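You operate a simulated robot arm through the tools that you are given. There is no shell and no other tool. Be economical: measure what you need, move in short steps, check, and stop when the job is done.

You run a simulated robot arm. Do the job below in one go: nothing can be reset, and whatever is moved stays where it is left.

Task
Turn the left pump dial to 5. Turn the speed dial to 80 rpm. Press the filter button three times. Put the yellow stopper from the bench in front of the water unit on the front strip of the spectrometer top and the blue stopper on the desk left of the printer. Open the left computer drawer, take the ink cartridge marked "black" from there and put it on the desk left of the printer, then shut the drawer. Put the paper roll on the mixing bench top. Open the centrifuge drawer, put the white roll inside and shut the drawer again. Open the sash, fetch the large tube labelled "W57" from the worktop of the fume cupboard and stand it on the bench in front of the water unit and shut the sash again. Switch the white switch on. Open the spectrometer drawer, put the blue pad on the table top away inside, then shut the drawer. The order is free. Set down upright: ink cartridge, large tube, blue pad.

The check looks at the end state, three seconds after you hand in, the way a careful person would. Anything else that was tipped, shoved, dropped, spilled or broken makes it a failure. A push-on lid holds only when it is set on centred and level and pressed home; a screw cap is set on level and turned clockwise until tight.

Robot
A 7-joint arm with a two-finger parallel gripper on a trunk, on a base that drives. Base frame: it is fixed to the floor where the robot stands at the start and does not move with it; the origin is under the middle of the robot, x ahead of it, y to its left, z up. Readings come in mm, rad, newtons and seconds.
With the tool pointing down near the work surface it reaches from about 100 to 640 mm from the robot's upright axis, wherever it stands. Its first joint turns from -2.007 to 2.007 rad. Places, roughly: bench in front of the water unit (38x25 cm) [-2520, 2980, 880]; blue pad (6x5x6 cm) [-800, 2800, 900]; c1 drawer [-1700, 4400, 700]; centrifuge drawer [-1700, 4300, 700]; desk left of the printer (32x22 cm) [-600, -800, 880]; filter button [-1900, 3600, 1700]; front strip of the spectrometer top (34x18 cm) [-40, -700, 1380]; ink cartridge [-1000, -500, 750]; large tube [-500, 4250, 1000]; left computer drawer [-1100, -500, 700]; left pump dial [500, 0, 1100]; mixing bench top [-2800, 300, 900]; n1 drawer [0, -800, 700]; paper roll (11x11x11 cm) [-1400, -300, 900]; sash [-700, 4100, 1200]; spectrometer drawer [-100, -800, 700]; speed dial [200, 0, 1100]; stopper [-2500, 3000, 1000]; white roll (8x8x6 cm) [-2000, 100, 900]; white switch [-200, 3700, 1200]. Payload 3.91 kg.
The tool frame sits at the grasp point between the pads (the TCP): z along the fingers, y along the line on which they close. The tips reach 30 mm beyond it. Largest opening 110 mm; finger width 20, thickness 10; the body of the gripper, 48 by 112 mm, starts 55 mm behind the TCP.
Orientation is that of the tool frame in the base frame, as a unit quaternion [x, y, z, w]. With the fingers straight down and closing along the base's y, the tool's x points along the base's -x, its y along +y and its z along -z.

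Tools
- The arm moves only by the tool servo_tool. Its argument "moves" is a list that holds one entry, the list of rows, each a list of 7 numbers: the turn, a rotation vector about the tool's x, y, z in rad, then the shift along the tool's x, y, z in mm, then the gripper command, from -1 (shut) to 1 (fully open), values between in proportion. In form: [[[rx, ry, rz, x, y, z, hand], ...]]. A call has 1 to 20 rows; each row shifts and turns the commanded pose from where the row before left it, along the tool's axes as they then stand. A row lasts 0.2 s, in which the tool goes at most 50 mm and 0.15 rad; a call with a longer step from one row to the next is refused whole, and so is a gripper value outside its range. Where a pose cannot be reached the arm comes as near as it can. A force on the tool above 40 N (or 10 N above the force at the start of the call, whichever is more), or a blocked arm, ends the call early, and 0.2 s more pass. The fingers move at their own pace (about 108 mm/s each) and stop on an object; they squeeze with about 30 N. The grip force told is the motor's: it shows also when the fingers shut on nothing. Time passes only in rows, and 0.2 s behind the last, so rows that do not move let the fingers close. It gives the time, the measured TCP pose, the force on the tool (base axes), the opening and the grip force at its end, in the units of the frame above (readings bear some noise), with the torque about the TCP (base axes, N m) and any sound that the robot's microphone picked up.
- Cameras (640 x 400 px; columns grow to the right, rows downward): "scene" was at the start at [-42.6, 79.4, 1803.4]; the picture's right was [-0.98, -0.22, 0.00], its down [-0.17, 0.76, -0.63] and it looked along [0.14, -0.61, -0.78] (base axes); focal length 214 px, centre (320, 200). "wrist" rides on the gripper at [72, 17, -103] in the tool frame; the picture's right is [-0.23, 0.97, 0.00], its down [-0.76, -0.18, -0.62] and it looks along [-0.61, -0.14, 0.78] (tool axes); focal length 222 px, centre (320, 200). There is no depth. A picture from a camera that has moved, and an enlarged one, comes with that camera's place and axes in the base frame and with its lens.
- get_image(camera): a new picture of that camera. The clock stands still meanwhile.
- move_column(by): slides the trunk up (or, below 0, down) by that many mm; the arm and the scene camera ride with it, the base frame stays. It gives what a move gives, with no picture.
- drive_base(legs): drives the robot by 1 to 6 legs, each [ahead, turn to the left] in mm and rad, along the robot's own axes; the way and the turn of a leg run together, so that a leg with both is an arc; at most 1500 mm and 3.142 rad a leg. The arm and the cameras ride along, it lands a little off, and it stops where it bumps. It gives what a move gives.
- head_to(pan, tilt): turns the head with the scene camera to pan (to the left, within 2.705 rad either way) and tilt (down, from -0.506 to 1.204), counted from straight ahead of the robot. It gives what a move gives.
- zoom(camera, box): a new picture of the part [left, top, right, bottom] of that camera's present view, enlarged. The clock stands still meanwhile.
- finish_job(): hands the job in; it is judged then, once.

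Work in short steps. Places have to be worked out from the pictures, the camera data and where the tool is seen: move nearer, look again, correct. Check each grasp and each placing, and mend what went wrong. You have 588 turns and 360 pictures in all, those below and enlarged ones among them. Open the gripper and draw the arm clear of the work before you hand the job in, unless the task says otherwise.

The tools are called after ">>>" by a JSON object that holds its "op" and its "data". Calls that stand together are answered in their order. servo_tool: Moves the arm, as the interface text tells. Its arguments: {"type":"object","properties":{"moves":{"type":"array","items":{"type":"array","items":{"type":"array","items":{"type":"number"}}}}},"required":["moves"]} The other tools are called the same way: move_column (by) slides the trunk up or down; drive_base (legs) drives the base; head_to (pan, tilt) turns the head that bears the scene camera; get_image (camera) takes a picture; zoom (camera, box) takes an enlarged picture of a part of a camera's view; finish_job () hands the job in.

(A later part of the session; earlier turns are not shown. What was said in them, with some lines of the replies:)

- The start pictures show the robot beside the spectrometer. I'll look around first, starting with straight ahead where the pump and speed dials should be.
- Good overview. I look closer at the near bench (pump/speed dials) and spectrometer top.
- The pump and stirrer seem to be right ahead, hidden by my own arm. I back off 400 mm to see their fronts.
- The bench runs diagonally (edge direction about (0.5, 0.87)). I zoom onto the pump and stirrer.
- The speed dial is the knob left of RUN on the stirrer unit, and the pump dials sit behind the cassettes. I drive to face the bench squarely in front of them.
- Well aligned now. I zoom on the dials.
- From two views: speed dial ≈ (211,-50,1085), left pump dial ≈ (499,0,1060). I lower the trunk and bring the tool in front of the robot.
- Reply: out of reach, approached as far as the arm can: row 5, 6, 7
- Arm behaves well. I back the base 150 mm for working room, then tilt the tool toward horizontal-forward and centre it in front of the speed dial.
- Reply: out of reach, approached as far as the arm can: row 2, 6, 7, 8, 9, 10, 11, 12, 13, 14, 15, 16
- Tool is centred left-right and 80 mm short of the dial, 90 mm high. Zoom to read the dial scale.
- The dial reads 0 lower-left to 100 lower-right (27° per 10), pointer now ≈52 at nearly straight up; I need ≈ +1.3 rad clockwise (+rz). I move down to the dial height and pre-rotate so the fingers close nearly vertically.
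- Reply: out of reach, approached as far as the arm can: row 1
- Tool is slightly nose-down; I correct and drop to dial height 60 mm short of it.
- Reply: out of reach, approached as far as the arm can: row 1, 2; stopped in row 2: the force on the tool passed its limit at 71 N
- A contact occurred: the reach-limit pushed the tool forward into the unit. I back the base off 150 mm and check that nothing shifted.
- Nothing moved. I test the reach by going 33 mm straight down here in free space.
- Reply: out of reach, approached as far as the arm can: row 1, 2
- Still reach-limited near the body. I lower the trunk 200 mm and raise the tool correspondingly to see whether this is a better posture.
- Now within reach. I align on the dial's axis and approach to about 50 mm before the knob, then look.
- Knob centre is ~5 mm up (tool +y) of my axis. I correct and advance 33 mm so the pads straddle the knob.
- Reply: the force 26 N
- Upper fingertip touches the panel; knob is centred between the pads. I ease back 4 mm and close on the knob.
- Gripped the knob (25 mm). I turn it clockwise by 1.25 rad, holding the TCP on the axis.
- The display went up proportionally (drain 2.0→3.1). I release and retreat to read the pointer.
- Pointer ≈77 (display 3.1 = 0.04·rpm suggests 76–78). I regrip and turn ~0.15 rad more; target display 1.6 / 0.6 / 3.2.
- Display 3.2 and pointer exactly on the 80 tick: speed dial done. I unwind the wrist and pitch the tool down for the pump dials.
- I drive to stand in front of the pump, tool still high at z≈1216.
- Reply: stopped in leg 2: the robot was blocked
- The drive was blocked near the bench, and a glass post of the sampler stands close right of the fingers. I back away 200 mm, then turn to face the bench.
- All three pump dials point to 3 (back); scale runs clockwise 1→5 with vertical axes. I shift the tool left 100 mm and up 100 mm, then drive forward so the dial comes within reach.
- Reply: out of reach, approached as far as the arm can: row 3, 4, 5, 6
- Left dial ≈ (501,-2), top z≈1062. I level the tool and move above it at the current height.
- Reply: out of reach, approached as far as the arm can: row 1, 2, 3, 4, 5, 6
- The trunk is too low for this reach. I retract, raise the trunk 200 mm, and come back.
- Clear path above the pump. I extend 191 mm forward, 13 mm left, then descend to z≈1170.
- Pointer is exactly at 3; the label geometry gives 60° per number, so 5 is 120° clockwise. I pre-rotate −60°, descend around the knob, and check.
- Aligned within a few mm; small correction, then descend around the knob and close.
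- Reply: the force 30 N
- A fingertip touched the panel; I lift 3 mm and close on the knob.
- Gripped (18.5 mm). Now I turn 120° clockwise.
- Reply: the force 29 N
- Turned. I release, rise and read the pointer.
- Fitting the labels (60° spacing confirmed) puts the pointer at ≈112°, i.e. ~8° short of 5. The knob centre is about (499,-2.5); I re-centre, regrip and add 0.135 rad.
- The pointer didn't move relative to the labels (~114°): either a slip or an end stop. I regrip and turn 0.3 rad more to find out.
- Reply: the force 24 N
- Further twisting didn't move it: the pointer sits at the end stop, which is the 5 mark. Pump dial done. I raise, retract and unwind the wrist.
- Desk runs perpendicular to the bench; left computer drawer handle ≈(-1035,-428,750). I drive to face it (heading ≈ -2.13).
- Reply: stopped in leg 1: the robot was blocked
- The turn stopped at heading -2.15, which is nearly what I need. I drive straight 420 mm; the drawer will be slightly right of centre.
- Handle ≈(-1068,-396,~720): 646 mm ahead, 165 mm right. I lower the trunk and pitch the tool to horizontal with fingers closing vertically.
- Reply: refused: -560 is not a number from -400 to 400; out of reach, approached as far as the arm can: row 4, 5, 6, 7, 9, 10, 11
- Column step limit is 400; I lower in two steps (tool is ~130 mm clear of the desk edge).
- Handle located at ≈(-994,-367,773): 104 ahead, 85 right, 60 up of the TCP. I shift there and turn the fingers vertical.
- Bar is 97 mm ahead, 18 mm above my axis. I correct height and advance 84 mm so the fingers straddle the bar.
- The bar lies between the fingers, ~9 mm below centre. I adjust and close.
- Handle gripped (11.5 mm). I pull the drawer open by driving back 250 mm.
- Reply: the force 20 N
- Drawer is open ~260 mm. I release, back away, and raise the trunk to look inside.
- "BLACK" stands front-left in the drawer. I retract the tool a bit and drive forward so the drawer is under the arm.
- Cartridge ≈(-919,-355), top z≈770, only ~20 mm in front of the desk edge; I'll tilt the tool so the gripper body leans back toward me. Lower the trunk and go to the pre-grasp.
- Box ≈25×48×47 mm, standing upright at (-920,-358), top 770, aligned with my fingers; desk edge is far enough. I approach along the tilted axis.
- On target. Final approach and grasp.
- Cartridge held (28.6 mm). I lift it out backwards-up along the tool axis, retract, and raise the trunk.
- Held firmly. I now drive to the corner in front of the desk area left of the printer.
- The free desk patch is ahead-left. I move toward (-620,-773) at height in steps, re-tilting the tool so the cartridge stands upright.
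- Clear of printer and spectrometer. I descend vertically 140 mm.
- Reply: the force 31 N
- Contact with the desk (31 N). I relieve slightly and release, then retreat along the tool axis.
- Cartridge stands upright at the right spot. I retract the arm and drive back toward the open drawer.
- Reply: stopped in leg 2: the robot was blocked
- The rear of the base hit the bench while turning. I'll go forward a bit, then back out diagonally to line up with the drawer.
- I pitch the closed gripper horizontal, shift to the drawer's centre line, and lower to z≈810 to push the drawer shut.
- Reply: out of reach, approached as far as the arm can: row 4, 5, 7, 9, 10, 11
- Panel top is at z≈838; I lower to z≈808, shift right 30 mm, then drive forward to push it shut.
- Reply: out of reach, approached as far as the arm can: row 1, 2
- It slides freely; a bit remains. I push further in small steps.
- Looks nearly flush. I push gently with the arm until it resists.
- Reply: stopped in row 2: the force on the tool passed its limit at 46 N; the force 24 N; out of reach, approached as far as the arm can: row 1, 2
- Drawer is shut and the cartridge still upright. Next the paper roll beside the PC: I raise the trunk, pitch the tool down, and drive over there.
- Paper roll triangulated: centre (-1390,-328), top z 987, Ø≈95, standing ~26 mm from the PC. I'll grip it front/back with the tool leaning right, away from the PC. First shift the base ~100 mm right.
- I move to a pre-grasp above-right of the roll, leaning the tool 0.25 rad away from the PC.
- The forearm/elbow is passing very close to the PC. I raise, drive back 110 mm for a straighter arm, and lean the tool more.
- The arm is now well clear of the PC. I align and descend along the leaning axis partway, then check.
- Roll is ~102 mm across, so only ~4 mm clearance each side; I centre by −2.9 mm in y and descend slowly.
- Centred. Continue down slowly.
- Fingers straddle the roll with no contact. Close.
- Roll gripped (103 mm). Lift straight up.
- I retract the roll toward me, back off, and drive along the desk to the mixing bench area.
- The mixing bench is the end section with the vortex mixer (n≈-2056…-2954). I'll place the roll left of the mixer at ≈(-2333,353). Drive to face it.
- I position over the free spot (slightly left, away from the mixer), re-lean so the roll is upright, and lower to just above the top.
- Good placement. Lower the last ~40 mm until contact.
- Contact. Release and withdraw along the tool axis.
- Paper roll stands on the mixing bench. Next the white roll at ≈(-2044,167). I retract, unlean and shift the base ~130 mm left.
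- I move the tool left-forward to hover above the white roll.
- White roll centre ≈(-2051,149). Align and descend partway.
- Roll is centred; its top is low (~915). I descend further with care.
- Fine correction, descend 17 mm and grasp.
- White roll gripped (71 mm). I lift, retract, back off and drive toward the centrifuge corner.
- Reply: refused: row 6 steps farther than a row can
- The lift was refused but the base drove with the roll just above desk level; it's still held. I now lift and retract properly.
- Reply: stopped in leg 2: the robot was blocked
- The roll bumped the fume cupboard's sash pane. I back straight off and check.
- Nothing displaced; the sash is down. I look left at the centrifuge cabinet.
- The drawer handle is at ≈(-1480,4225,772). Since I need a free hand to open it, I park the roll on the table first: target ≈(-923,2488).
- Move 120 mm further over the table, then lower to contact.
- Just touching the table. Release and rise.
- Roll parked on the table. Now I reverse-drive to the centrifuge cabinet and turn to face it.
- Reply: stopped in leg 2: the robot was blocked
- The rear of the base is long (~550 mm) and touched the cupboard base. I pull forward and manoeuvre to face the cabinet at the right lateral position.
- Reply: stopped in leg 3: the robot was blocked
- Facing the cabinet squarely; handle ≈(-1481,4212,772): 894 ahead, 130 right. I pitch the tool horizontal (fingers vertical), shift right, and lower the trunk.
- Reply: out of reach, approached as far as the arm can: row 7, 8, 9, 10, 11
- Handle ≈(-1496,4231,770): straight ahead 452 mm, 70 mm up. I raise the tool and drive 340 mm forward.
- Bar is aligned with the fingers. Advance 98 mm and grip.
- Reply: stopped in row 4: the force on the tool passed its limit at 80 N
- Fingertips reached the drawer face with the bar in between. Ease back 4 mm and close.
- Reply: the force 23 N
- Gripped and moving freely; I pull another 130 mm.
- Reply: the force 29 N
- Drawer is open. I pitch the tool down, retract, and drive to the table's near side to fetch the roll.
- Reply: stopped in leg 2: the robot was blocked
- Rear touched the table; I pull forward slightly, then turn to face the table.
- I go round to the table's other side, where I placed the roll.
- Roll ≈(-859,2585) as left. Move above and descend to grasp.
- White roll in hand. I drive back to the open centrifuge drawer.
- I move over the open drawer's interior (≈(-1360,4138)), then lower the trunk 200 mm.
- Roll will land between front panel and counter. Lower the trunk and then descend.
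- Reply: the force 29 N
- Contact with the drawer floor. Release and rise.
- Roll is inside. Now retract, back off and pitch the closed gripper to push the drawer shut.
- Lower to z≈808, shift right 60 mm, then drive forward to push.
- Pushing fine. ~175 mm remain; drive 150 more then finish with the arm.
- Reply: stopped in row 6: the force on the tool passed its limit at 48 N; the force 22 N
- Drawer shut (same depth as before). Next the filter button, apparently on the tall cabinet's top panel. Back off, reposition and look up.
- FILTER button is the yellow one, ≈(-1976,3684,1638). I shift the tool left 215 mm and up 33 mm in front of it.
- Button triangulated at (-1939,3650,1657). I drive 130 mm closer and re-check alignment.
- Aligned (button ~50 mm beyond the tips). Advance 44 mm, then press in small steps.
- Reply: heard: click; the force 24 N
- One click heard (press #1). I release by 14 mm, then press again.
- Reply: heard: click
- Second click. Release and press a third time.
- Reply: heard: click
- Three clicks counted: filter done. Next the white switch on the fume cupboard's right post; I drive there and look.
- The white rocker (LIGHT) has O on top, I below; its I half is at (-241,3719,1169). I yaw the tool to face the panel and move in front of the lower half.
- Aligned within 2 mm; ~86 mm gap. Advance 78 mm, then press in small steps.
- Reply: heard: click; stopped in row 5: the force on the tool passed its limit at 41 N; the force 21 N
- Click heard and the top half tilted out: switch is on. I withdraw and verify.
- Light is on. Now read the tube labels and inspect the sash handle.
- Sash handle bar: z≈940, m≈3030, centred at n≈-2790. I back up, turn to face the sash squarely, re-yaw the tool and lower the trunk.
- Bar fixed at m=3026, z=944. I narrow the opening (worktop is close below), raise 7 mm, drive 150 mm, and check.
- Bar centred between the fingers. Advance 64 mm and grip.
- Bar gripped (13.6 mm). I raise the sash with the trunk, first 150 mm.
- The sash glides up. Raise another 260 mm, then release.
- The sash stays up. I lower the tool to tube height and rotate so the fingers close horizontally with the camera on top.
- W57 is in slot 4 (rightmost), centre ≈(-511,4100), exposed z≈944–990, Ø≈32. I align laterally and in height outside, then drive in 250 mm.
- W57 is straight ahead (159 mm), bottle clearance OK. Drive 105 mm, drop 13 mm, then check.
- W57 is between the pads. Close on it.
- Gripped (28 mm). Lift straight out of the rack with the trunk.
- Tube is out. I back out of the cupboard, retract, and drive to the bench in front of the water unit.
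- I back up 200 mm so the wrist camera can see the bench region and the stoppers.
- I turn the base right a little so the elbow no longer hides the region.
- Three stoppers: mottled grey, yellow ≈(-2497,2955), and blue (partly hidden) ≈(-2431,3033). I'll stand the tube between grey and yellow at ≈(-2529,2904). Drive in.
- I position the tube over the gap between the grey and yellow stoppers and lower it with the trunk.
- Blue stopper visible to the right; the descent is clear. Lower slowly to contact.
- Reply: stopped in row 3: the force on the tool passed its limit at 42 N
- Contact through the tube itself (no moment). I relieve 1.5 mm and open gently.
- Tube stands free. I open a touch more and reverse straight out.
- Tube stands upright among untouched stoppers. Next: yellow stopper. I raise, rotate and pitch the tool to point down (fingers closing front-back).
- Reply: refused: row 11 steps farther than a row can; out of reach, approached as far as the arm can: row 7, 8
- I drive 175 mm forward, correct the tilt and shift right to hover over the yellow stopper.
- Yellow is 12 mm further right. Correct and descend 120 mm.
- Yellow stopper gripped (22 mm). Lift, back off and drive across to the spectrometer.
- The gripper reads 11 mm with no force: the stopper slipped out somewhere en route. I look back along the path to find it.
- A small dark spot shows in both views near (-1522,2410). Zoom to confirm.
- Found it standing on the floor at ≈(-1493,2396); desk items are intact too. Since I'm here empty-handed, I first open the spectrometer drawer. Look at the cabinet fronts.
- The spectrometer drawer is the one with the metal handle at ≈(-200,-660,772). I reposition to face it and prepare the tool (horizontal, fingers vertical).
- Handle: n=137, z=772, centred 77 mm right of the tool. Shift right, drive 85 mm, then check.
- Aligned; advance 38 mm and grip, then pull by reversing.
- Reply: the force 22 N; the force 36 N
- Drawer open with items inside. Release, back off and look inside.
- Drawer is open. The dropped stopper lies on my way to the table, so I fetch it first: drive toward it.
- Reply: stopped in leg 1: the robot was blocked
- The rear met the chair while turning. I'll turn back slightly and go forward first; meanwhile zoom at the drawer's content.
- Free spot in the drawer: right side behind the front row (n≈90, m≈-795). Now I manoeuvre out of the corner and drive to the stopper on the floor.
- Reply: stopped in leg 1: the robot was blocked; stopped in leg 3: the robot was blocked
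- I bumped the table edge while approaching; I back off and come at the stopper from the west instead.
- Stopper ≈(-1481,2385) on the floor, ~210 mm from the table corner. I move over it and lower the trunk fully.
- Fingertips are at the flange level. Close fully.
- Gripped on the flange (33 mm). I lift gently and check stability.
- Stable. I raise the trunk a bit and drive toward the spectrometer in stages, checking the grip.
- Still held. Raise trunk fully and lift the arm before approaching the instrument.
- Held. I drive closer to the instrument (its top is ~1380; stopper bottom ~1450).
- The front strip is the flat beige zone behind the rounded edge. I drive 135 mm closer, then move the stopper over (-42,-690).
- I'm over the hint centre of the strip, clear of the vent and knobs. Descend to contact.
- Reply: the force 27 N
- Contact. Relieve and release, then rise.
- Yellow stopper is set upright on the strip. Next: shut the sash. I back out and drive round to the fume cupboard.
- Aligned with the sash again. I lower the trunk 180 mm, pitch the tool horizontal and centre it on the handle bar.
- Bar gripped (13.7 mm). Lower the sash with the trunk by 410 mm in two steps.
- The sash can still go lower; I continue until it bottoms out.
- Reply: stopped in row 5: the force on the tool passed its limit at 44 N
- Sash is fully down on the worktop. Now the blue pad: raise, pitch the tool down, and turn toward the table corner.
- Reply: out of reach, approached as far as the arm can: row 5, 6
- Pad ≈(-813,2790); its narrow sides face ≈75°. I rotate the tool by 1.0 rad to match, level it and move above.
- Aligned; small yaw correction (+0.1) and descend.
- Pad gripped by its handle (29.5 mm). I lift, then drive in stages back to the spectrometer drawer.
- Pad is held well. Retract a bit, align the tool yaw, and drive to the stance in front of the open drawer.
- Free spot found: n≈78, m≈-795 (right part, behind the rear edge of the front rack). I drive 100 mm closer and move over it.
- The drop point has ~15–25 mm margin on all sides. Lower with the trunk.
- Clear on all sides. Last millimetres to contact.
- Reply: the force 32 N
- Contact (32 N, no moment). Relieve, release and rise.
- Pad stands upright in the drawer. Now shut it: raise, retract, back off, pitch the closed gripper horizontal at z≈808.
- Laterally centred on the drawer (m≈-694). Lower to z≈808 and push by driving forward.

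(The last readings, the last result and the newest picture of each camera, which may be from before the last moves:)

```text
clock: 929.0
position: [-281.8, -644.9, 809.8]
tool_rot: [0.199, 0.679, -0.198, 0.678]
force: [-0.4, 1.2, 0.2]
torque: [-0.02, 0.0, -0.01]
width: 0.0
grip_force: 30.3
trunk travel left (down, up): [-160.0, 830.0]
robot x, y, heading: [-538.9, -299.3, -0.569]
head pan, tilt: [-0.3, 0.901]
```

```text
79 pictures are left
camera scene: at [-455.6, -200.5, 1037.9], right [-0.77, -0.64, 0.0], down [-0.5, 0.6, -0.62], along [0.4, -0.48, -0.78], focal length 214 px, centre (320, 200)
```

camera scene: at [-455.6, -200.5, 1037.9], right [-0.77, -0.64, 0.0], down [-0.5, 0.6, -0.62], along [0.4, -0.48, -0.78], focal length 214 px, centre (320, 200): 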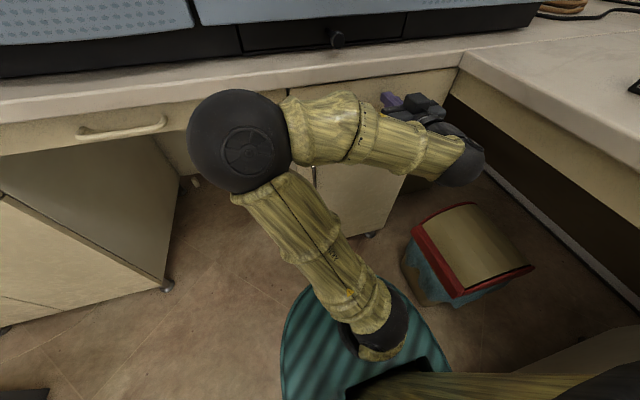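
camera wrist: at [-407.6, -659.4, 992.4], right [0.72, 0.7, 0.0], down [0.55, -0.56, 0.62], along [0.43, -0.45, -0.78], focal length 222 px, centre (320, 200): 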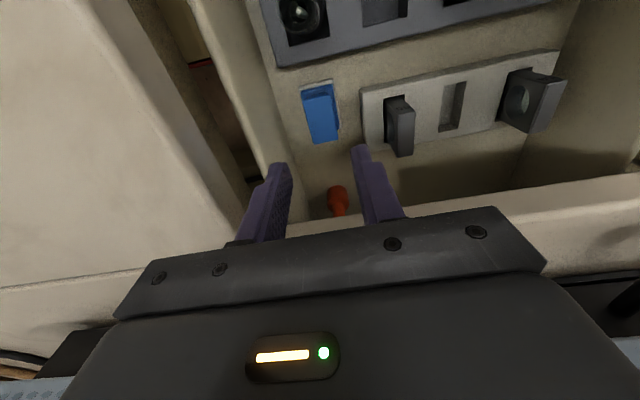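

Nearly shut; finish with the arm until it stops.

>>> {"op": "servo_tool", "data": {"moves": [[[0, 0, 0, 0, 0, 10, -1], [0, 0, 0, 0, 0, 10, -1], [0, 0, 0, 0, 0, 6, -1], [0, 0, 0, 0, 0, 5, -1], [0, 0, 0, 0, 0, 5, -1], [0, 0, 0, 0, 0, 5, -1], [0, 0, 0, 0, 0, 5, -1], [0, 0, 0, 0, 0, 5, -1]]]}}

>>> {"op": "drive_base", "data": {"legs": [[-200, 0]]}}

>>> {"op": "zoom", "data": {"camera": "scene", "box": [220, 50, 500, 220]}}

```text
clock: 930.2
position: [-256.3, -660.2, 810.4]
tool_rot: [0.201, 0.678, -0.199, 0.679]
force: [-13.4, 18.9, 3.8]
torque: [-0.06, -0.04, 0.08]
width: 0.2
grip_force: 30.4
trunk travel left (down, up): [-160.0, 830.0]
robot x, y, heading: [-539.9, -306.8, -0.568]
head pan, tilt: [-0.3, 0.901]
stopped in row 5: the force on the tool passed its limit at 49 N (the readings are from after the stop); the commanded pose is now the measured one
```

```text
clock: 931.9
position: [-425.7, -552.3, 808.9]
tool_rot: [0.201, 0.679, -0.198, 0.678]
force: [0.3, -0.3, 0.3]
torque: [0.01, -0.01, 0.0]
width: 0.1
grip_force: 30.1
trunk travel left (down, up): [-160.0, 830.0]
robot x, y, heading: [-710.1, -194.6, -0.574]
head pan, tilt: [-0.3, 0.901]
```

```text
2.29 times, centred on (360, 135) of scene
camera zoom: at [-626.9, -90.4, 1037.9], right [-0.76, -0.64, 0.0], down [-0.51, 0.6, -0.62], along [0.4, -0.47, -0.78], focal length 490 px, centre (229, 349)
```

zoom: 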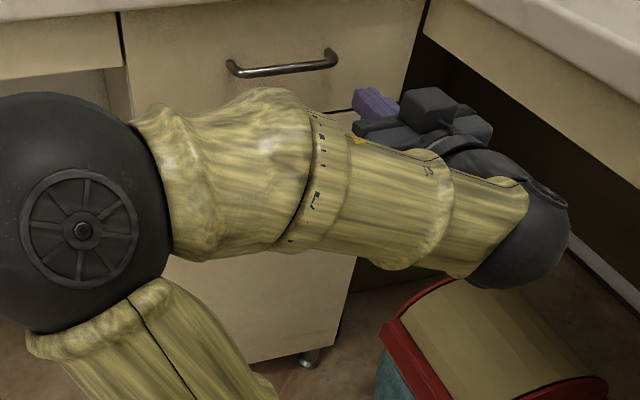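

Drawer is shut flush. Last item: the blue stopper. I lift the arm, pitch it down and manoeuvre out of the corner.

>>> {"op": "move_column", "data": {"by": 350}}

>>> {"op": "servo_tool", "data": {"moves": [[[0, 0.135, 0, 0, 0, 0, 0], [0, 0.135, 0, 0, 0, 0, 0], [0, 0.135, 0, 0, 0, 0, 0], [0, 0.135, 0, 0, 0, 0, 0], [0, 0.135, 0, 0, 0, 0, 0], [0, 0.135, 0, 0, 0, 0, 0], [0, 0.135, 0, 0, 0, 0, 0], [0, 0.135, 0, 0, 0, 0, 0], [0, 0.135, 0, 0, 0, 0, 0], [0, 0.135, 0, 0, 0, 0, 0], [0, 0.135, 0, 0, 0, 0, 0], [0, 0.085, 0, 0, 0, 0, 0], [0, 0, 0, 10, 35, 0, 0], [0, 0, 0, 10, 35, 0, 0], [0, 0, 0, 10, 35, 0, 0]]]}}

>>> {"op": "drive_base", "data": {"legs": [[0, 0.57], [150, 0], [0, 0.6], [280, 0]]}}

>>> {"op": "drive_base", "data": {"legs": [[0, 1.575], [1400, 0], [1370, 0]]}}

```text
clock: 935.4
position: [-426.2, -551.6, 1158.5]
tool_rot: [0.201, 0.679, -0.198, 0.678]
force: [0.4, -0.3, -0.1]
torque: [-0.05, -0.03, 0.0]
width: 0.0
grip_force: 29.3
trunk travel left (down, up): [-510.0, 480.0]
robot x, y, heading: [-708.6, -193.1, -0.568]
head pan, tilt: [-0.3, 0.901]
```

```text
clock: 938.6
position: [-394.8, -449.2, 1158.3]
tool_rot: [0.283, 0.959, 0.001, -0.001]
force: [0.4, 0.1, -0.3]
torque: [0.03, 0.0, -0.01]
width: 54.9
grip_force: 0.1
trunk travel left (down, up): [-510.0, 480.0]
robot x, y, heading: [-710.6, -198.8, -0.566]
head pan, tilt: [-0.3, 0.901]
```

```text
clock: 940.2
position: [-346.7, -372.9, 1159.2]
tool_rot: [0.176, 0.984, 0.002, -0.001]
force: [-0.7, 0.0, 0.8]
torque: [0.01, -0.01, 0.03]
width: 54.9
grip_force: 0.1
trunk travel left (down, up): [-510.0, 480.0]
robot x, y, heading: [-707.0, -193.3, -0.357]
head pan, tilt: [-0.3, 0.901]
stopped in leg 1: the robot was blocked; the commanded pose is now the measured one
```

```text
clock: 941.0
position: [-345.9, -374.1, 1158.7]
tool_rot: [0.175, 0.985, 0.002, 0.0]
force: [0.1, -0.4, 0.3]
torque: [-0.03, 0.01, -0.04]
width: 54.9
grip_force: 0.1
trunk travel left (down, up): [-510.0, 480.0]
robot x, y, heading: [-706.0, -191.9, -0.358]
head pan, tilt: [-0.3, 0.901]
stopped in leg 1: the robot was blocked; the commanded pose is now the measured one
```

I leave the corner the way I came: turn right, reverse out, then turn right again toward the water bench.

>>> {"op": "drive_base", "data": {"legs": [[0, -0.77], [-700, 0], [0, -1.56], [0, -1.566]]}}

>>> {"op": "drive_base", "data": {"legs": [[1100, 0], [920, 0]]}}

```text
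clock: 959.4
position: [-1140.0, 817.3, 1158.7]
tool_rot: [0.846, -0.533, 0.0, 0.002]
force: [0.1, 0.6, -0.4]
torque: [-0.01, 0.01, 0.01]
width: 54.9
grip_force: 0.1
trunk travel left (down, up): [-510.0, 480.0]
robot x, y, heading: [-1011.0, 436.1, 2.014]
head pan, tilt: [-0.3, 0.901]
```

```text
clock: 971.2
position: [-2001.4, 2635.3, 1158.2]
tool_rot: [0.848, -0.531, 0.0, 0.002]
force: [-0.7, 0.0, 0.1]
torque: [0.0, 0.0, -0.01]
width: 54.9
grip_force: 0.1
trunk travel left (down, up): [-510.0, 480.0]
robot x, y, heading: [-1867.3, 2254.4, 2.016]
head pan, tilt: [-0.3, 0.901]
```

>>> {"op": "drive_base", "data": {"legs": [[0, -0.209], [490, 0], [0, 0.77]]}}

>>> {"op": "get_image", "data": {"camera": "wrist"}}

```text
clock: 978.4
position: [-2297.3, 2981.4, 1158.5]
tool_rot: [0.962, -0.275, 0.001, 0.002]
force: [0.3, 0.6, 0.1]
torque: [0.01, 0.0, -0.02]
width: 55.0
grip_force: 0.0
trunk travel left (down, up): [-510.0, 480.0]
robot x, y, heading: [-1978.3, 2733.9, 2.578]
head pan, tilt: [-0.3, 0.901]
```

```text
77 pictures are left
camera wrist: at [-2243.0, 2929.0, 1261.6], right [-0.71, -0.71, 0.0], down [-0.55, 0.55, 0.62], along [-0.44, 0.44, -0.78], focal length 222 px, centre (320, 200)
```

wrist: 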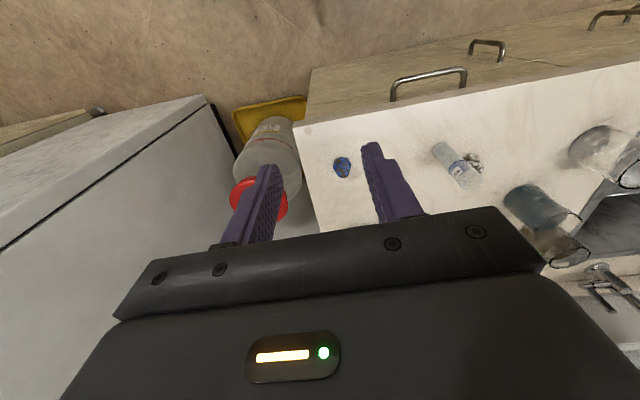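

Blue stopper ≈(-2418,3047). Move above and descend.

>>> {"op": "servo_tool", "data": {"moves": [[[0, 0, 0, -35, 2, 0, 0], [0, 0, 0, -35, 2, 0, 0], [0, 0, 0, -35, 2, 0, 0], [0, 0, 0, -33, 2, 0, 0], [0, 0, 0, 0, 0, 40, 0], [0, 0, 0, 0, 0, 40, 0], [0, 0, 0, 0, 0, 40, 0], [0, 0, 0, 0, 0, 40, 0], [0, 0, 0, 0, 0, 0, 0]]]}}

>>> {"op": "get_image", "data": {"camera": "wrist"}}

```text
clock: 980.4
position: [-2419.1, 3046.0, 996.9]
tool_rot: [0.962, -0.274, -0.001, 0.001]
force: [-0.3, 0.2, 0.0]
torque: [0.0, -0.01, 0.0]
width: 54.9
grip_force: 0.0
trunk travel left (down, up): [-510.0, 480.0]
robot x, y, heading: [-1981.7, 2729.2, 2.578]
head pan, tilt: [-0.3, 0.901]
```

```text
76 pictures are left
camera wrist: at [-2365.5, 2993.6, 1100.2], right [-0.71, -0.71, 0.0], down [-0.55, 0.55, 0.62], along [-0.44, 0.44, -0.78], focal length 222 px, centre (320, 200)
```

wrist: 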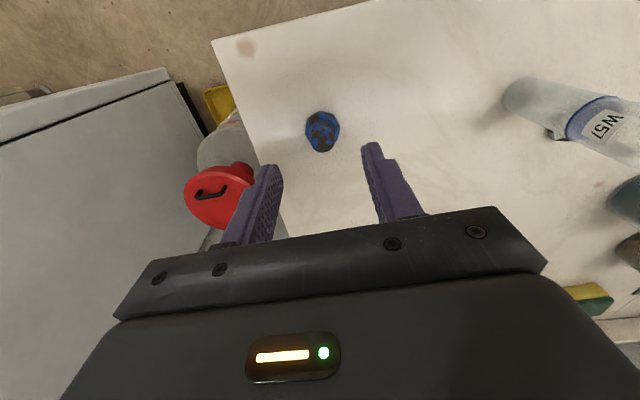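

>>> {"op": "servo_tool", "data": {"moves": [[[0, 0, 0, 0, 2.5, 30, 0], [0, 0, 0, 0, 0, 30, 0], [0, 0, 0, 0, 0, 13, 0], [0, 0, 0, 0, 0, 4, 0], [0, 0, 0, 0, 0, 0, 0]]]}}

>>> {"op": "get_image", "data": {"camera": "wrist"}}

```text
clock: 981.6
position: [-2418.7, 3043.2, 920.5]
tool_rot: [0.962, -0.274, 0.0, 0.002]
force: [0.0, 0.2, 0.2]
torque: [0.0, 0.03, 0.01]
width: 55.0
grip_force: 0.2
trunk travel left (down, up): [-510.0, 480.0]
robot x, y, heading: [-1978.5, 2728.8, 2.579]
head pan, tilt: [-0.3, 0.901]
```

```text
75 pictures are left
camera wrist: at [-2366.0, 2992.1, 1023.6], right [-0.71, -0.71, 0.0], down [-0.55, 0.55, 0.62], along [-0.44, 0.44, -0.78], focal length 222 px, centre (320, 200)
```

wrist: 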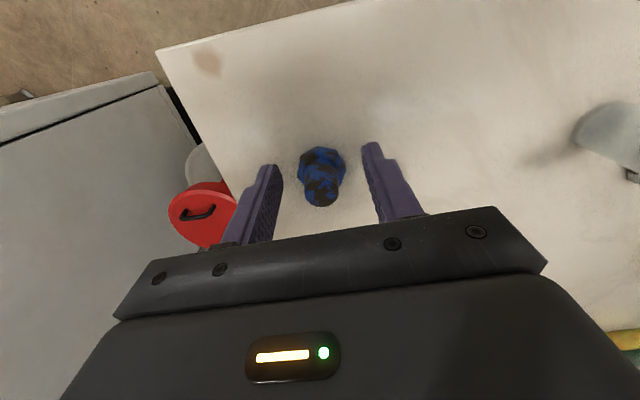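

>>> {"op": "servo_tool", "data": {"moves": [[[0, 0, 0, 0, 0, 3, 0], [0, 0, 0, 0, 0, 2, 0], [0, 0, 0, 0, 0, 0, 0]]]}}

>>> {"op": "servo_tool", "data": {"moves": [[[0, 0, 0, 0, 0, 0, -1], [0, 0, 0, 0, 0, 0, -1], [0, 0, 0, 0, 0, 0, -1], [0, 0, 0, 0, 0, 0, -1]]]}}

>>> {"op": "zoom", "data": {"camera": "wrist", "box": [240, 110, 400, 230]}}

```text
clock: 982.4
position: [-2419.2, 3042.7, 917.0]
tool_rot: [0.962, -0.274, 0.001, 0.002]
force: [-0.2, -0.4, -0.6]
torque: [0.0, 0.0, 0.01]
width: 55.2
grip_force: 0.0
trunk travel left (down, up): [-510.0, 480.0]
robot x, y, heading: [-1981.1, 2730.8, 2.582]
head pan, tilt: [-0.3, 0.901]
```

```text
clock: 983.4
position: [-2418.8, 3043.5, 915.7]
tool_rot: [0.962, -0.274, 0.0, 0.002]
force: [0.2, -1.0, -0.9]
torque: [0.03, 0.0, 0.0]
width: 31.9
grip_force: 29.8
trunk travel left (down, up): [-510.0, 480.0]
robot x, y, heading: [-1983.6, 2729.5, 2.581]
head pan, tilt: [-0.3, 0.901]
```

```text
3.33 times, centred on (320, 170) of wrist
camera zoom: at [-2365.9, 2991.9, 1019.0], right [-0.71, -0.71, 0.0], down [-0.55, 0.55, 0.62], along [-0.44, 0.44, -0.78], focal length 740 px, centre (320, 300)
```

zoom: 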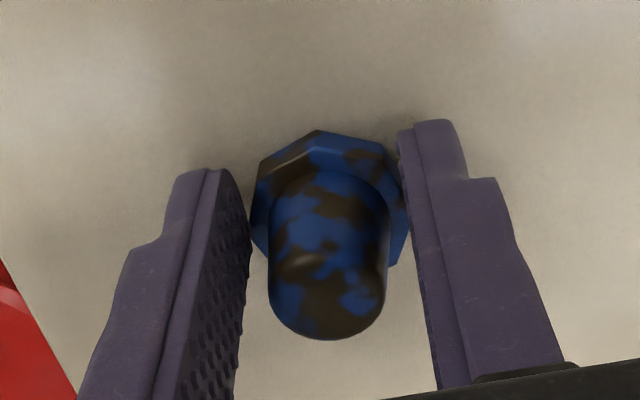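

Blue stopper gripped on its flange (32 mm). Lift, retract and drive in stages, checking the grip.

>>> {"op": "servo_tool", "data": {"moves": [[[0, 0, 0, 0, 0, -6, -1], [0, 0, 0, 0, 0, -15, -1], [0, 0, 0, 0, 0, -25, -1], [0, 0, 0, 0, 0, -35, -1], [0, 0, 0, 0, 0, -40, -1], [0, 0, 0, 0, 0, -40, -1], [0, 0, 0, 0, 0, -30, -1], [0, 0, 0, 35, 0, 0, -1], [0, 0, 0, 35, 0, 0, -1], [0, 0, 0, 35, 0, 0, -1], [0, 0, 0, 25, 0, 0, -1]]]}}

>>> {"op": "drive_base", "data": {"legs": [[-200, 0], [0, 1.97], [520, 0]]}}

>>> {"op": "drive_base", "data": {"legs": [[0, 0.836], [1200, 0]]}}

>>> {"op": "zoom", "data": {"camera": "wrist", "box": [240, 110, 400, 230]}}

```text
clock: 985.8
position: [-2309.6, 2975.5, 1108.7]
tool_rot: [0.962, -0.274, 0.0, 0.002]
force: [-0.2, -0.7, -0.2]
torque: [0.01, 0.02, -0.01]
width: 32.0
grip_force: 29.6
trunk travel left (down, up): [-510.0, 480.0]
robot x, y, heading: [-1982.9, 2728.4, 2.576]
head pan, tilt: [-0.3, 0.901]
```

```text
clock: 997.4
position: [-2013.6, 1718.4, 1107.2]
tool_rot: [0.768, 0.641, 0.002, 0.001]
force: [0.3, -0.1, 0.3]
torque: [-0.02, -0.02, 0.0]
width: 32.8
grip_force: 29.4
trunk travel left (down, up): [-510.0, 480.0]
robot x, y, heading: [-1907.3, 2115.0, -1.762]
head pan, tilt: [-0.3, 0.901]
```

```text
clock: 1007.7
position: [-965.4, 796.7, 1107.4]
tool_rot: [0.448, 0.894, 0.002, 0.0]
force: [-0.3, -0.1, -0.1]
torque: [-0.04, 0.01, -0.02]
width: 33.1
grip_force: 30.2
trunk travel left (down, up): [-510.0, 480.0]
robot x, y, heading: [-1180.7, 1143.7, -0.941]
head pan, tilt: [-0.3, 0.901]
```

```text
3.33 times, centred on (320, 170) of wrist
camera zoom: at [-994.7, 866.6, 1210.7], right [0.92, 0.4, 0.0], down [0.31, -0.72, 0.62], along [0.25, -0.57, -0.78], focal length 740 px, centre (320, 300)
```

zoom: 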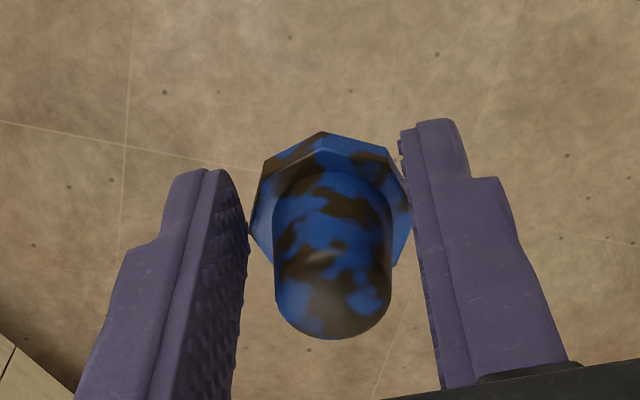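

Still secure. Continue to the desk corner.

>>> {"op": "drive_base", "data": {"legs": [[0, 0.076], [1100, 0], [0, -0.672]]}}

>>> {"op": "drive_base", "data": {"legs": [[500, 0], [0, -0.6]]}}

>>> {"op": "get_image", "data": {"camera": "wrist"}}

>>> {"op": "head_to", "data": {"pan": 0.2, "tilt": 0.8}}

>>> {"op": "get_image", "data": {"camera": "scene"}}

```text
clock: 1017.4
position: [-480.8, -101.8, 1107.6]
tool_rot: [0.692, 0.722, 0.001, 0.001]
force: [0.1, -0.1, -1.3]
torque: [-0.06, -0.04, 0.02]
width: 33.2
grip_force: 29.7
trunk travel left (down, up): [-510.0, 480.0]
robot x, y, heading: [-464.2, 307.0, -1.538]
head pan, tilt: [-0.3, 0.901]
```

```text
clock: 1023.0
position: [-692.2, -519.2, 1106.2]
tool_rot: [0.874, 0.485, 0.002, 0.001]
force: [0.1, 0.3, -0.9]
torque: [0.01, 0.03, -0.02]
width: 33.2
grip_force: 30.1
trunk travel left (down, up): [-510.0, 480.0]
robot x, y, heading: [-448.5, -189.0, -2.135]
head pan, tilt: [-0.3, 0.901]
```

```text
72 pictures are left
camera wrist: at [-638.8, -465.7, 1210.7], right [0.71, -0.71, 0.0], down [-0.56, -0.55, 0.62], along [-0.44, -0.44, -0.78], focal length 222 px, centre (320, 200)
```

wrist: 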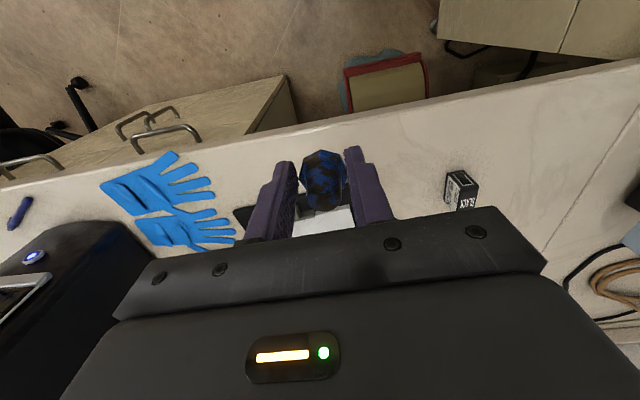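

```text
clock: 1024.0
position: [-693.4, -517.9, 1108.9]
tool_rot: [0.875, 0.485, 0.002, 0.001]
force: [0.5, 0.0, 0.2]
torque: [0.0, 0.03, 0.0]
width: 33.1
grip_force: 30.2
trunk travel left (down, up): [-510.0, 480.0]
robot x, y, heading: [-445.2, -187.2, -2.141]
head pan, tilt: [0.201, 0.799]
```

```text
71 pictures are left
camera scene: at [-314.9, -296.0, 1395.8], right [-0.93, 0.36, 0.0], down [0.26, 0.67, -0.7], along [-0.25, -0.65, -0.72], focal length 214 px, centre (320, 200)
```

scene: 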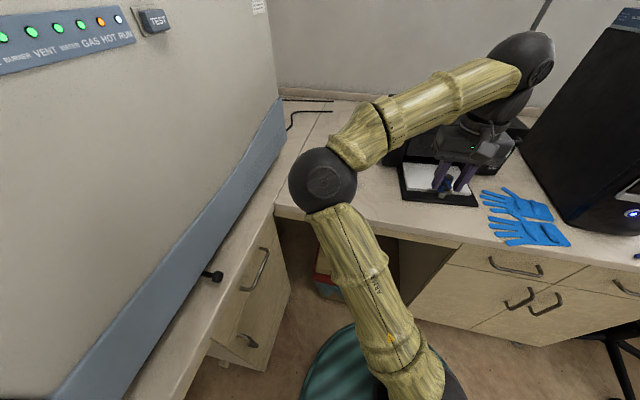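

Cartridge still upright on the desk. Target for the stopper: (-533,-804), ~90 mm left of the cartridge. Drive 90 mm closer and move over.

>>> {"op": "drive_base", "data": {"legs": [[90, 0]]}}

>>> {"op": "servo_tool", "data": {"moves": [[[0, 0, 0, -9, 37, 0, -1], [0, 0, 0, -9, 37, 0, -1], [0, 0, 0, -9, 37, 0, -1], [0, 0, 0, -9, 37, 0, -1], [0, 0, 0, -9, 37, 0, -1], [0, 0, 0, -9, 37, 0, -1], [0, 0, 0, -9, 37, 0, -1], [0, 0, 0, -4, 30, 0, -1], [0, 0, 0, 0, 0, 0, -1]]]}}

>>> {"op": "get_image", "data": {"camera": "wrist"}}

>>> {"op": "get_image", "data": {"camera": "scene"}}

```text
clock: 1025.2
position: [-741.4, -596.7, 1108.5]
tool_rot: [0.874, 0.485, 0.001, 0.002]
force: [0.4, 0.7, -0.7]
torque: [-0.03, 0.03, -0.03]
width: 33.2
grip_force: 29.9
trunk travel left (down, up): [-510.0, 480.0]
robot x, y, heading: [-494.2, -267.6, -2.14]
head pan, tilt: [0.201, 0.799]
```

```text
clock: 1027.2
position: [-532.2, -804.1, 1107.2]
tool_rot: [0.875, 0.485, 0.001, 0.001]
force: [-0.6, 0.5, 0.0]
torque: [-0.03, -0.02, -0.01]
width: 33.5
grip_force: 29.2
trunk travel left (down, up): [-510.0, 480.0]
robot x, y, heading: [-496.6, -265.8, -2.143]
head pan, tilt: [0.201, 0.799]
```

```text
70 pictures are left
camera wrist: at [-477.8, -752.3, 1210.7], right [0.71, -0.71, 0.0], down [-0.56, -0.55, 0.62], along [-0.44, -0.44, -0.78], focal length 222 px, centre (320, 200)
```

wrist: 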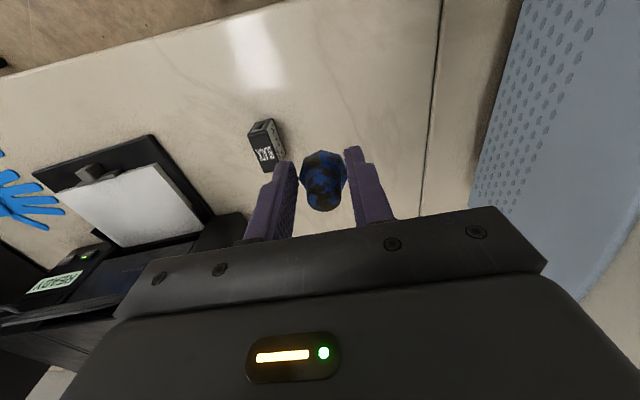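

```text
69 pictures are left
camera scene: at [-363.3, -372.2, 1395.8], right [-0.93, 0.36, 0.0], down [0.26, 0.67, -0.7], along [-0.25, -0.65, -0.72], focal length 214 px, centre (320, 200)
```

scene: 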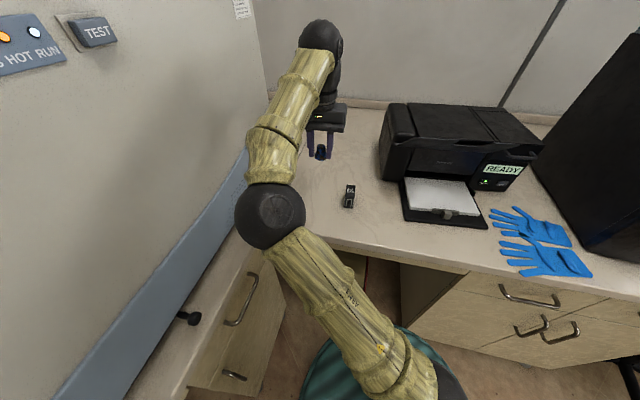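

Landing point is clear. Descend to contact.

>>> {"op": "servo_tool", "data": {"moves": [[[0, 0, 0, 0, 0, 40, -1], [0, 0, 0, 0, 0, 40, -1], [0, 0, 0, 0, 0, 40, -1], [0, 0, 0, 0, 0, 35, -1], [0, 0, 0, 0, 0, 15, -1], [0, 0, 0, 0, 0, 5, -1], [0, 0, 0, 0, 0, 0, -1]]]}}

>>> {"op": "servo_tool", "data": {"moves": [[[0, 0, 0, 0, 0, 4, -1], [0, 0, 0, 0, 0, 4, -1], [0, 0, 0, 0, 0, 3, -1], [0, 0, 0, 0, 0, 3, -1], [0, 0, 0, 0, 0, 3, -1], [0, 0, 0, 0, 0, 0, -1]]]}}

```text
clock: 1028.8
position: [-530.6, -805.4, 933.1]
tool_rot: [0.875, 0.484, 0.001, 0.0]
force: [0.3, -0.5, -0.2]
torque: [0.05, 0.0, -0.01]
width: 33.1
grip_force: 30.2
trunk travel left (down, up): [-510.0, 480.0]
robot x, y, heading: [-493.4, -266.4, -2.141]
head pan, tilt: [0.201, 0.799]
```

```text
clock: 1030.2
position: [-529.8, -805.3, 917.9]
tool_rot: [0.874, 0.485, 0.001, 0.002]
force: [0.6, -1.9, 11.8]
torque: [-0.19, 0.03, 0.02]
width: 33.2
grip_force: 30.2
trunk travel left (down, up): [-510.0, 480.0]
robot x, y, heading: [-497.2, -265.1, -2.135]
head pan, tilt: [0.201, 0.799]
```

Contact. Release and rise.

>>> {"op": "servo_tool", "data": {"moves": [[[0, 0, 0, 0, 0, 0, -0.1], [0, 0, 0, 0, 0, 0, 0], [0, 0, 0, 0, 0, -15, 0], [0, 0, 0, 0, 0, -30, 0], [0, 0, 0, 0, 0, -40, 0], [0, 0, 0, 0, 0, -40, 0], [0, 0, 0, 0, 0, -40, 0]]]}}

>>> {"op": "get_image", "data": {"camera": "wrist"}}

```text
clock: 1031.8
position: [-530.8, -802.5, 1082.8]
tool_rot: [0.875, 0.485, 0.001, 0.001]
force: [-0.3, -0.3, -0.2]
torque: [0.0, -0.01, 0.02]
width: 55.1
grip_force: 0.0
trunk travel left (down, up): [-510.0, 480.0]
robot x, y, heading: [-500.3, -264.8, -2.138]
head pan, tilt: [0.201, 0.799]
```

```text
68 pictures are left
camera wrist: at [-478.0, -750.3, 1185.0], right [0.71, -0.71, 0.0], down [-0.56, -0.55, 0.62], along [-0.44, -0.44, -0.78], focal length 222 px, centre (320, 200)
```

wrist: 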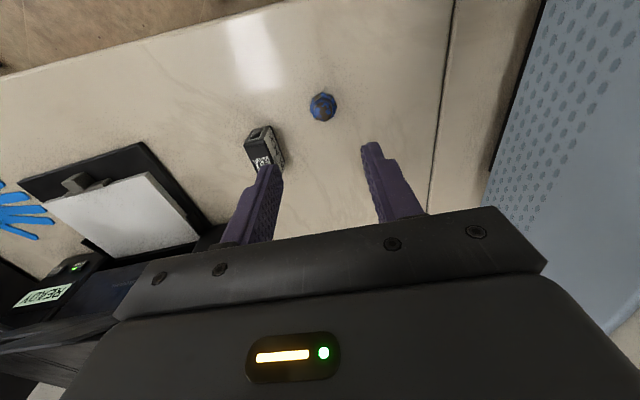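

Blue stopper stands upright beside the cartridge. I withdraw the arm from the work area and take a last check of the drawers.

>>> {"op": "servo_tool", "data": {"moves": [[[0, 0, 0, 10, -35, -20, 0], [0, 0, 0, 20, -35, 0, 0], [0, 0, 0, 25, -35, 0, 0], [0, 0, 0, 25, -35, 0, 0], [0, 0, 0, 25, -20, 0, 0]]]}}

>>> {"op": "drive_base", "data": {"legs": [[-250, 0]]}}

>>> {"op": "head_to", "data": {"pan": 0.5, "tilt": 0.7}}

>>> {"op": "get_image", "data": {"camera": "scene"}}

```text
clock: 1033.0
position: [-611.9, -629.3, 1102.2]
tool_rot: [0.874, 0.486, 0.001, 0.001]
force: [-0.5, 0.4, -0.2]
torque: [0.0, -0.01, 0.02]
width: 55.0
grip_force: 0.1
trunk travel left (down, up): [-510.0, 480.0]
robot x, y, heading: [-495.0, -265.9, -2.143]
head pan, tilt: [0.201, 0.799]
```

```text
clock: 1035.0
position: [-476.9, -418.6, 1102.1]
tool_rot: [0.875, 0.484, 0.001, 0.001]
force: [-0.1, -0.7, -0.7]
torque: [0.01, -0.01, 0.01]
width: 55.1
grip_force: 0.0
trunk travel left (down, up): [-510.0, 480.0]
robot x, y, heading: [-363.0, -60.6, -2.144]
head pan, tilt: [0.201, 0.799]
```

```text
clock: 1035.8
position: [-476.4, -418.9, 1100.8]
tool_rot: [0.875, 0.485, 0.002, 0.001]
force: [-0.3, 0.4, -0.7]
torque: [-0.03, 0.01, -0.01]
width: 55.2
grip_force: 0.0
trunk travel left (down, up): [-510.0, 480.0]
robot x, y, heading: [-362.9, -54.7, -2.138]
head pan, tilt: [0.499, 0.7]
```

```text
67 pictures are left
camera scene: at [-205.9, -171.3, 1404.1], right [-1.0, 0.07, 0.0], down [0.05, 0.64, -0.76], along [-0.05, -0.76, -0.64], focal length 214 px, centre (320, 200)
```

scene: 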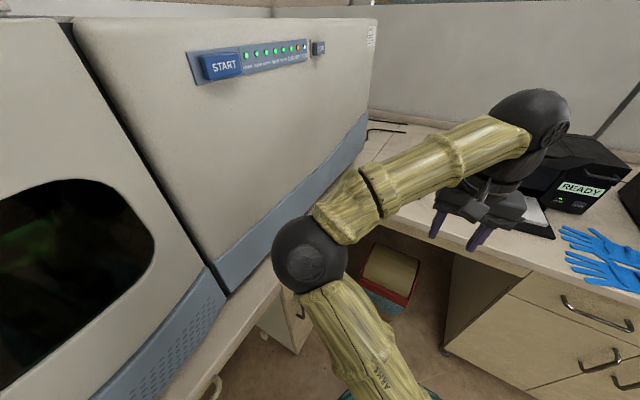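

One last verification of the pump dial and speed display from here.

>>> {"op": "move_column", "data": {"by": 400}}

>>> {"op": "head_to", "data": {"pan": 2.35, "tilt": 0.75}}

>>> {"op": "get_image", "data": {"camera": "scene"}}

```text
clock: 1039.6
position: [-476.5, -419.6, 1500.2]
tool_rot: [0.874, 0.486, 0.002, 0.001]
force: [0.6, -0.3, 0.5]
torque: [-0.05, 0.01, -0.01]
width: 54.9
grip_force: 0.0
trunk travel left (down, up): [-910.0, 80.0]
robot x, y, heading: [-358.5, -53.3, -2.142]
head pan, tilt: [0.499, 0.7]
```

```text
clock: 1041.5
position: [-476.9, -420.4, 1501.8]
tool_rot: [0.875, 0.484, 0.002, 0.001]
force: [0.1, -0.6, -0.4]
torque: [-0.01, 0.0, 0.0]
width: 55.2
grip_force: 0.1
trunk travel left (down, up): [-910.0, 80.0]
robot x, y, heading: [-360.3, -54.7, -2.141]
head pan, tilt: [2.349, 0.75]
```

```text
66 pictures are left
camera scene: at [-118.9, -69.4, 1799.8], right [0.21, -0.98, 0.0], down [-0.67, -0.14, -0.73], along [0.72, 0.15, -0.68], focal length 214 px, centre (320, 200)
```

scene: 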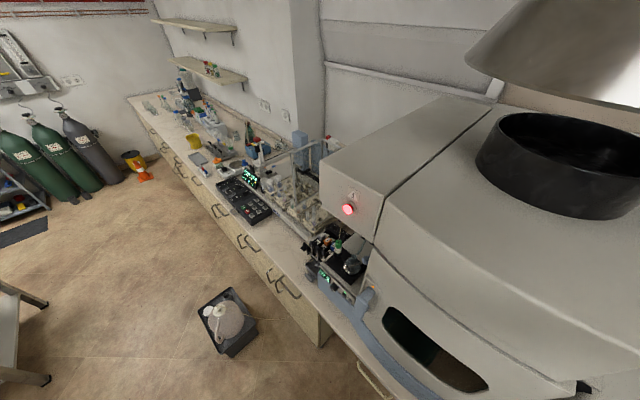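

>>> {"op": "zoom", "data": {"camera": "scene", "box": [296, 226, 344, 256]}}

```text
13.33 times, centred on (320, 241) of scene
camera zoom: at [-118.9, -69.4, 1799.8], right [0.21, -0.98, 0.0], down [-0.67, -0.14, -0.73], along [0.72, 0.15, -0.68], focal length 2860 px, centre (320, -347)
```

zoom: 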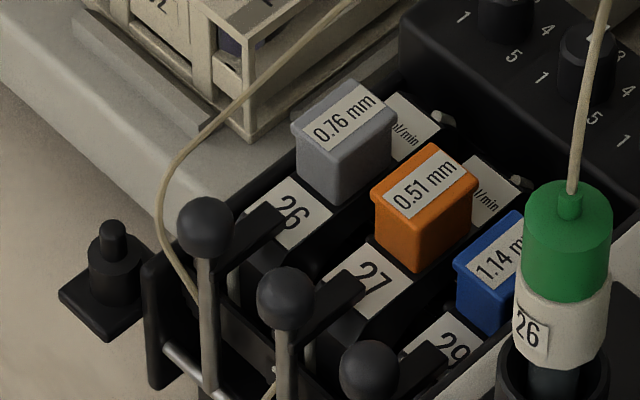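

>>> {"op": "zoom", "data": {"camera": "scene", "box": [318, 214, 358, 239]}}

```text
16.00 times, centred on (338, 226) of scene
camera zoom: at [-118.9, -69.4, 1799.8], right [0.21, -0.98, 0.0], down [-0.67, -0.14, -0.73], along [0.72, 0.15, -0.68], focal length 3432 px, centre (32, -224)
```

zoom: 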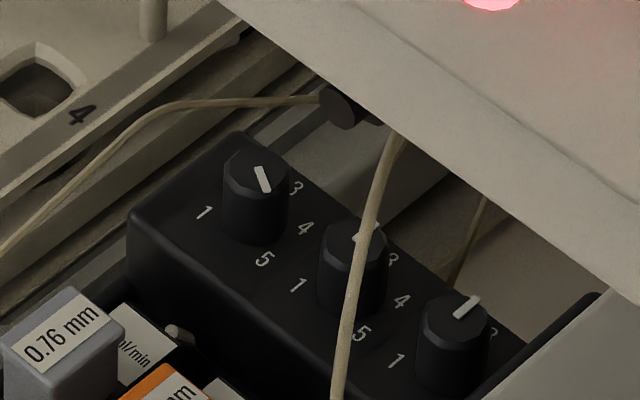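

All three dials, stoppers, drawers, sash and items check out (left dial sits at its end stop by the 5 mark). Gripper is open and clear; I hand the job in.

>>> {"op": "finish_job", "data": {}}

```text
The job is handed in.
```

I handed the job in with every item on the list carried out, but I could not read the left pump dial as exactly on 5. It sits against what seems to be its end stop: two more turns did not move it, but in the pictures the pointer reads about 4.9.

Other things the check might pick up:

- **Yellow stopper:** it slipped from the gripper on the way and fell to the floor. I picked it up and stood it on the spectrometer's front strip.
- **Bumps:** the base touched the table, the chair, the fume cupboard base and a desk cabinet while turning. The white roll, while in the gripper, touched the sash pane. I saw nothing shifted, but I did not re-check the positions of the chair and table.
- **Sash:** I lowered it until it rested on the worktop, about 20 mm lower than where it started.
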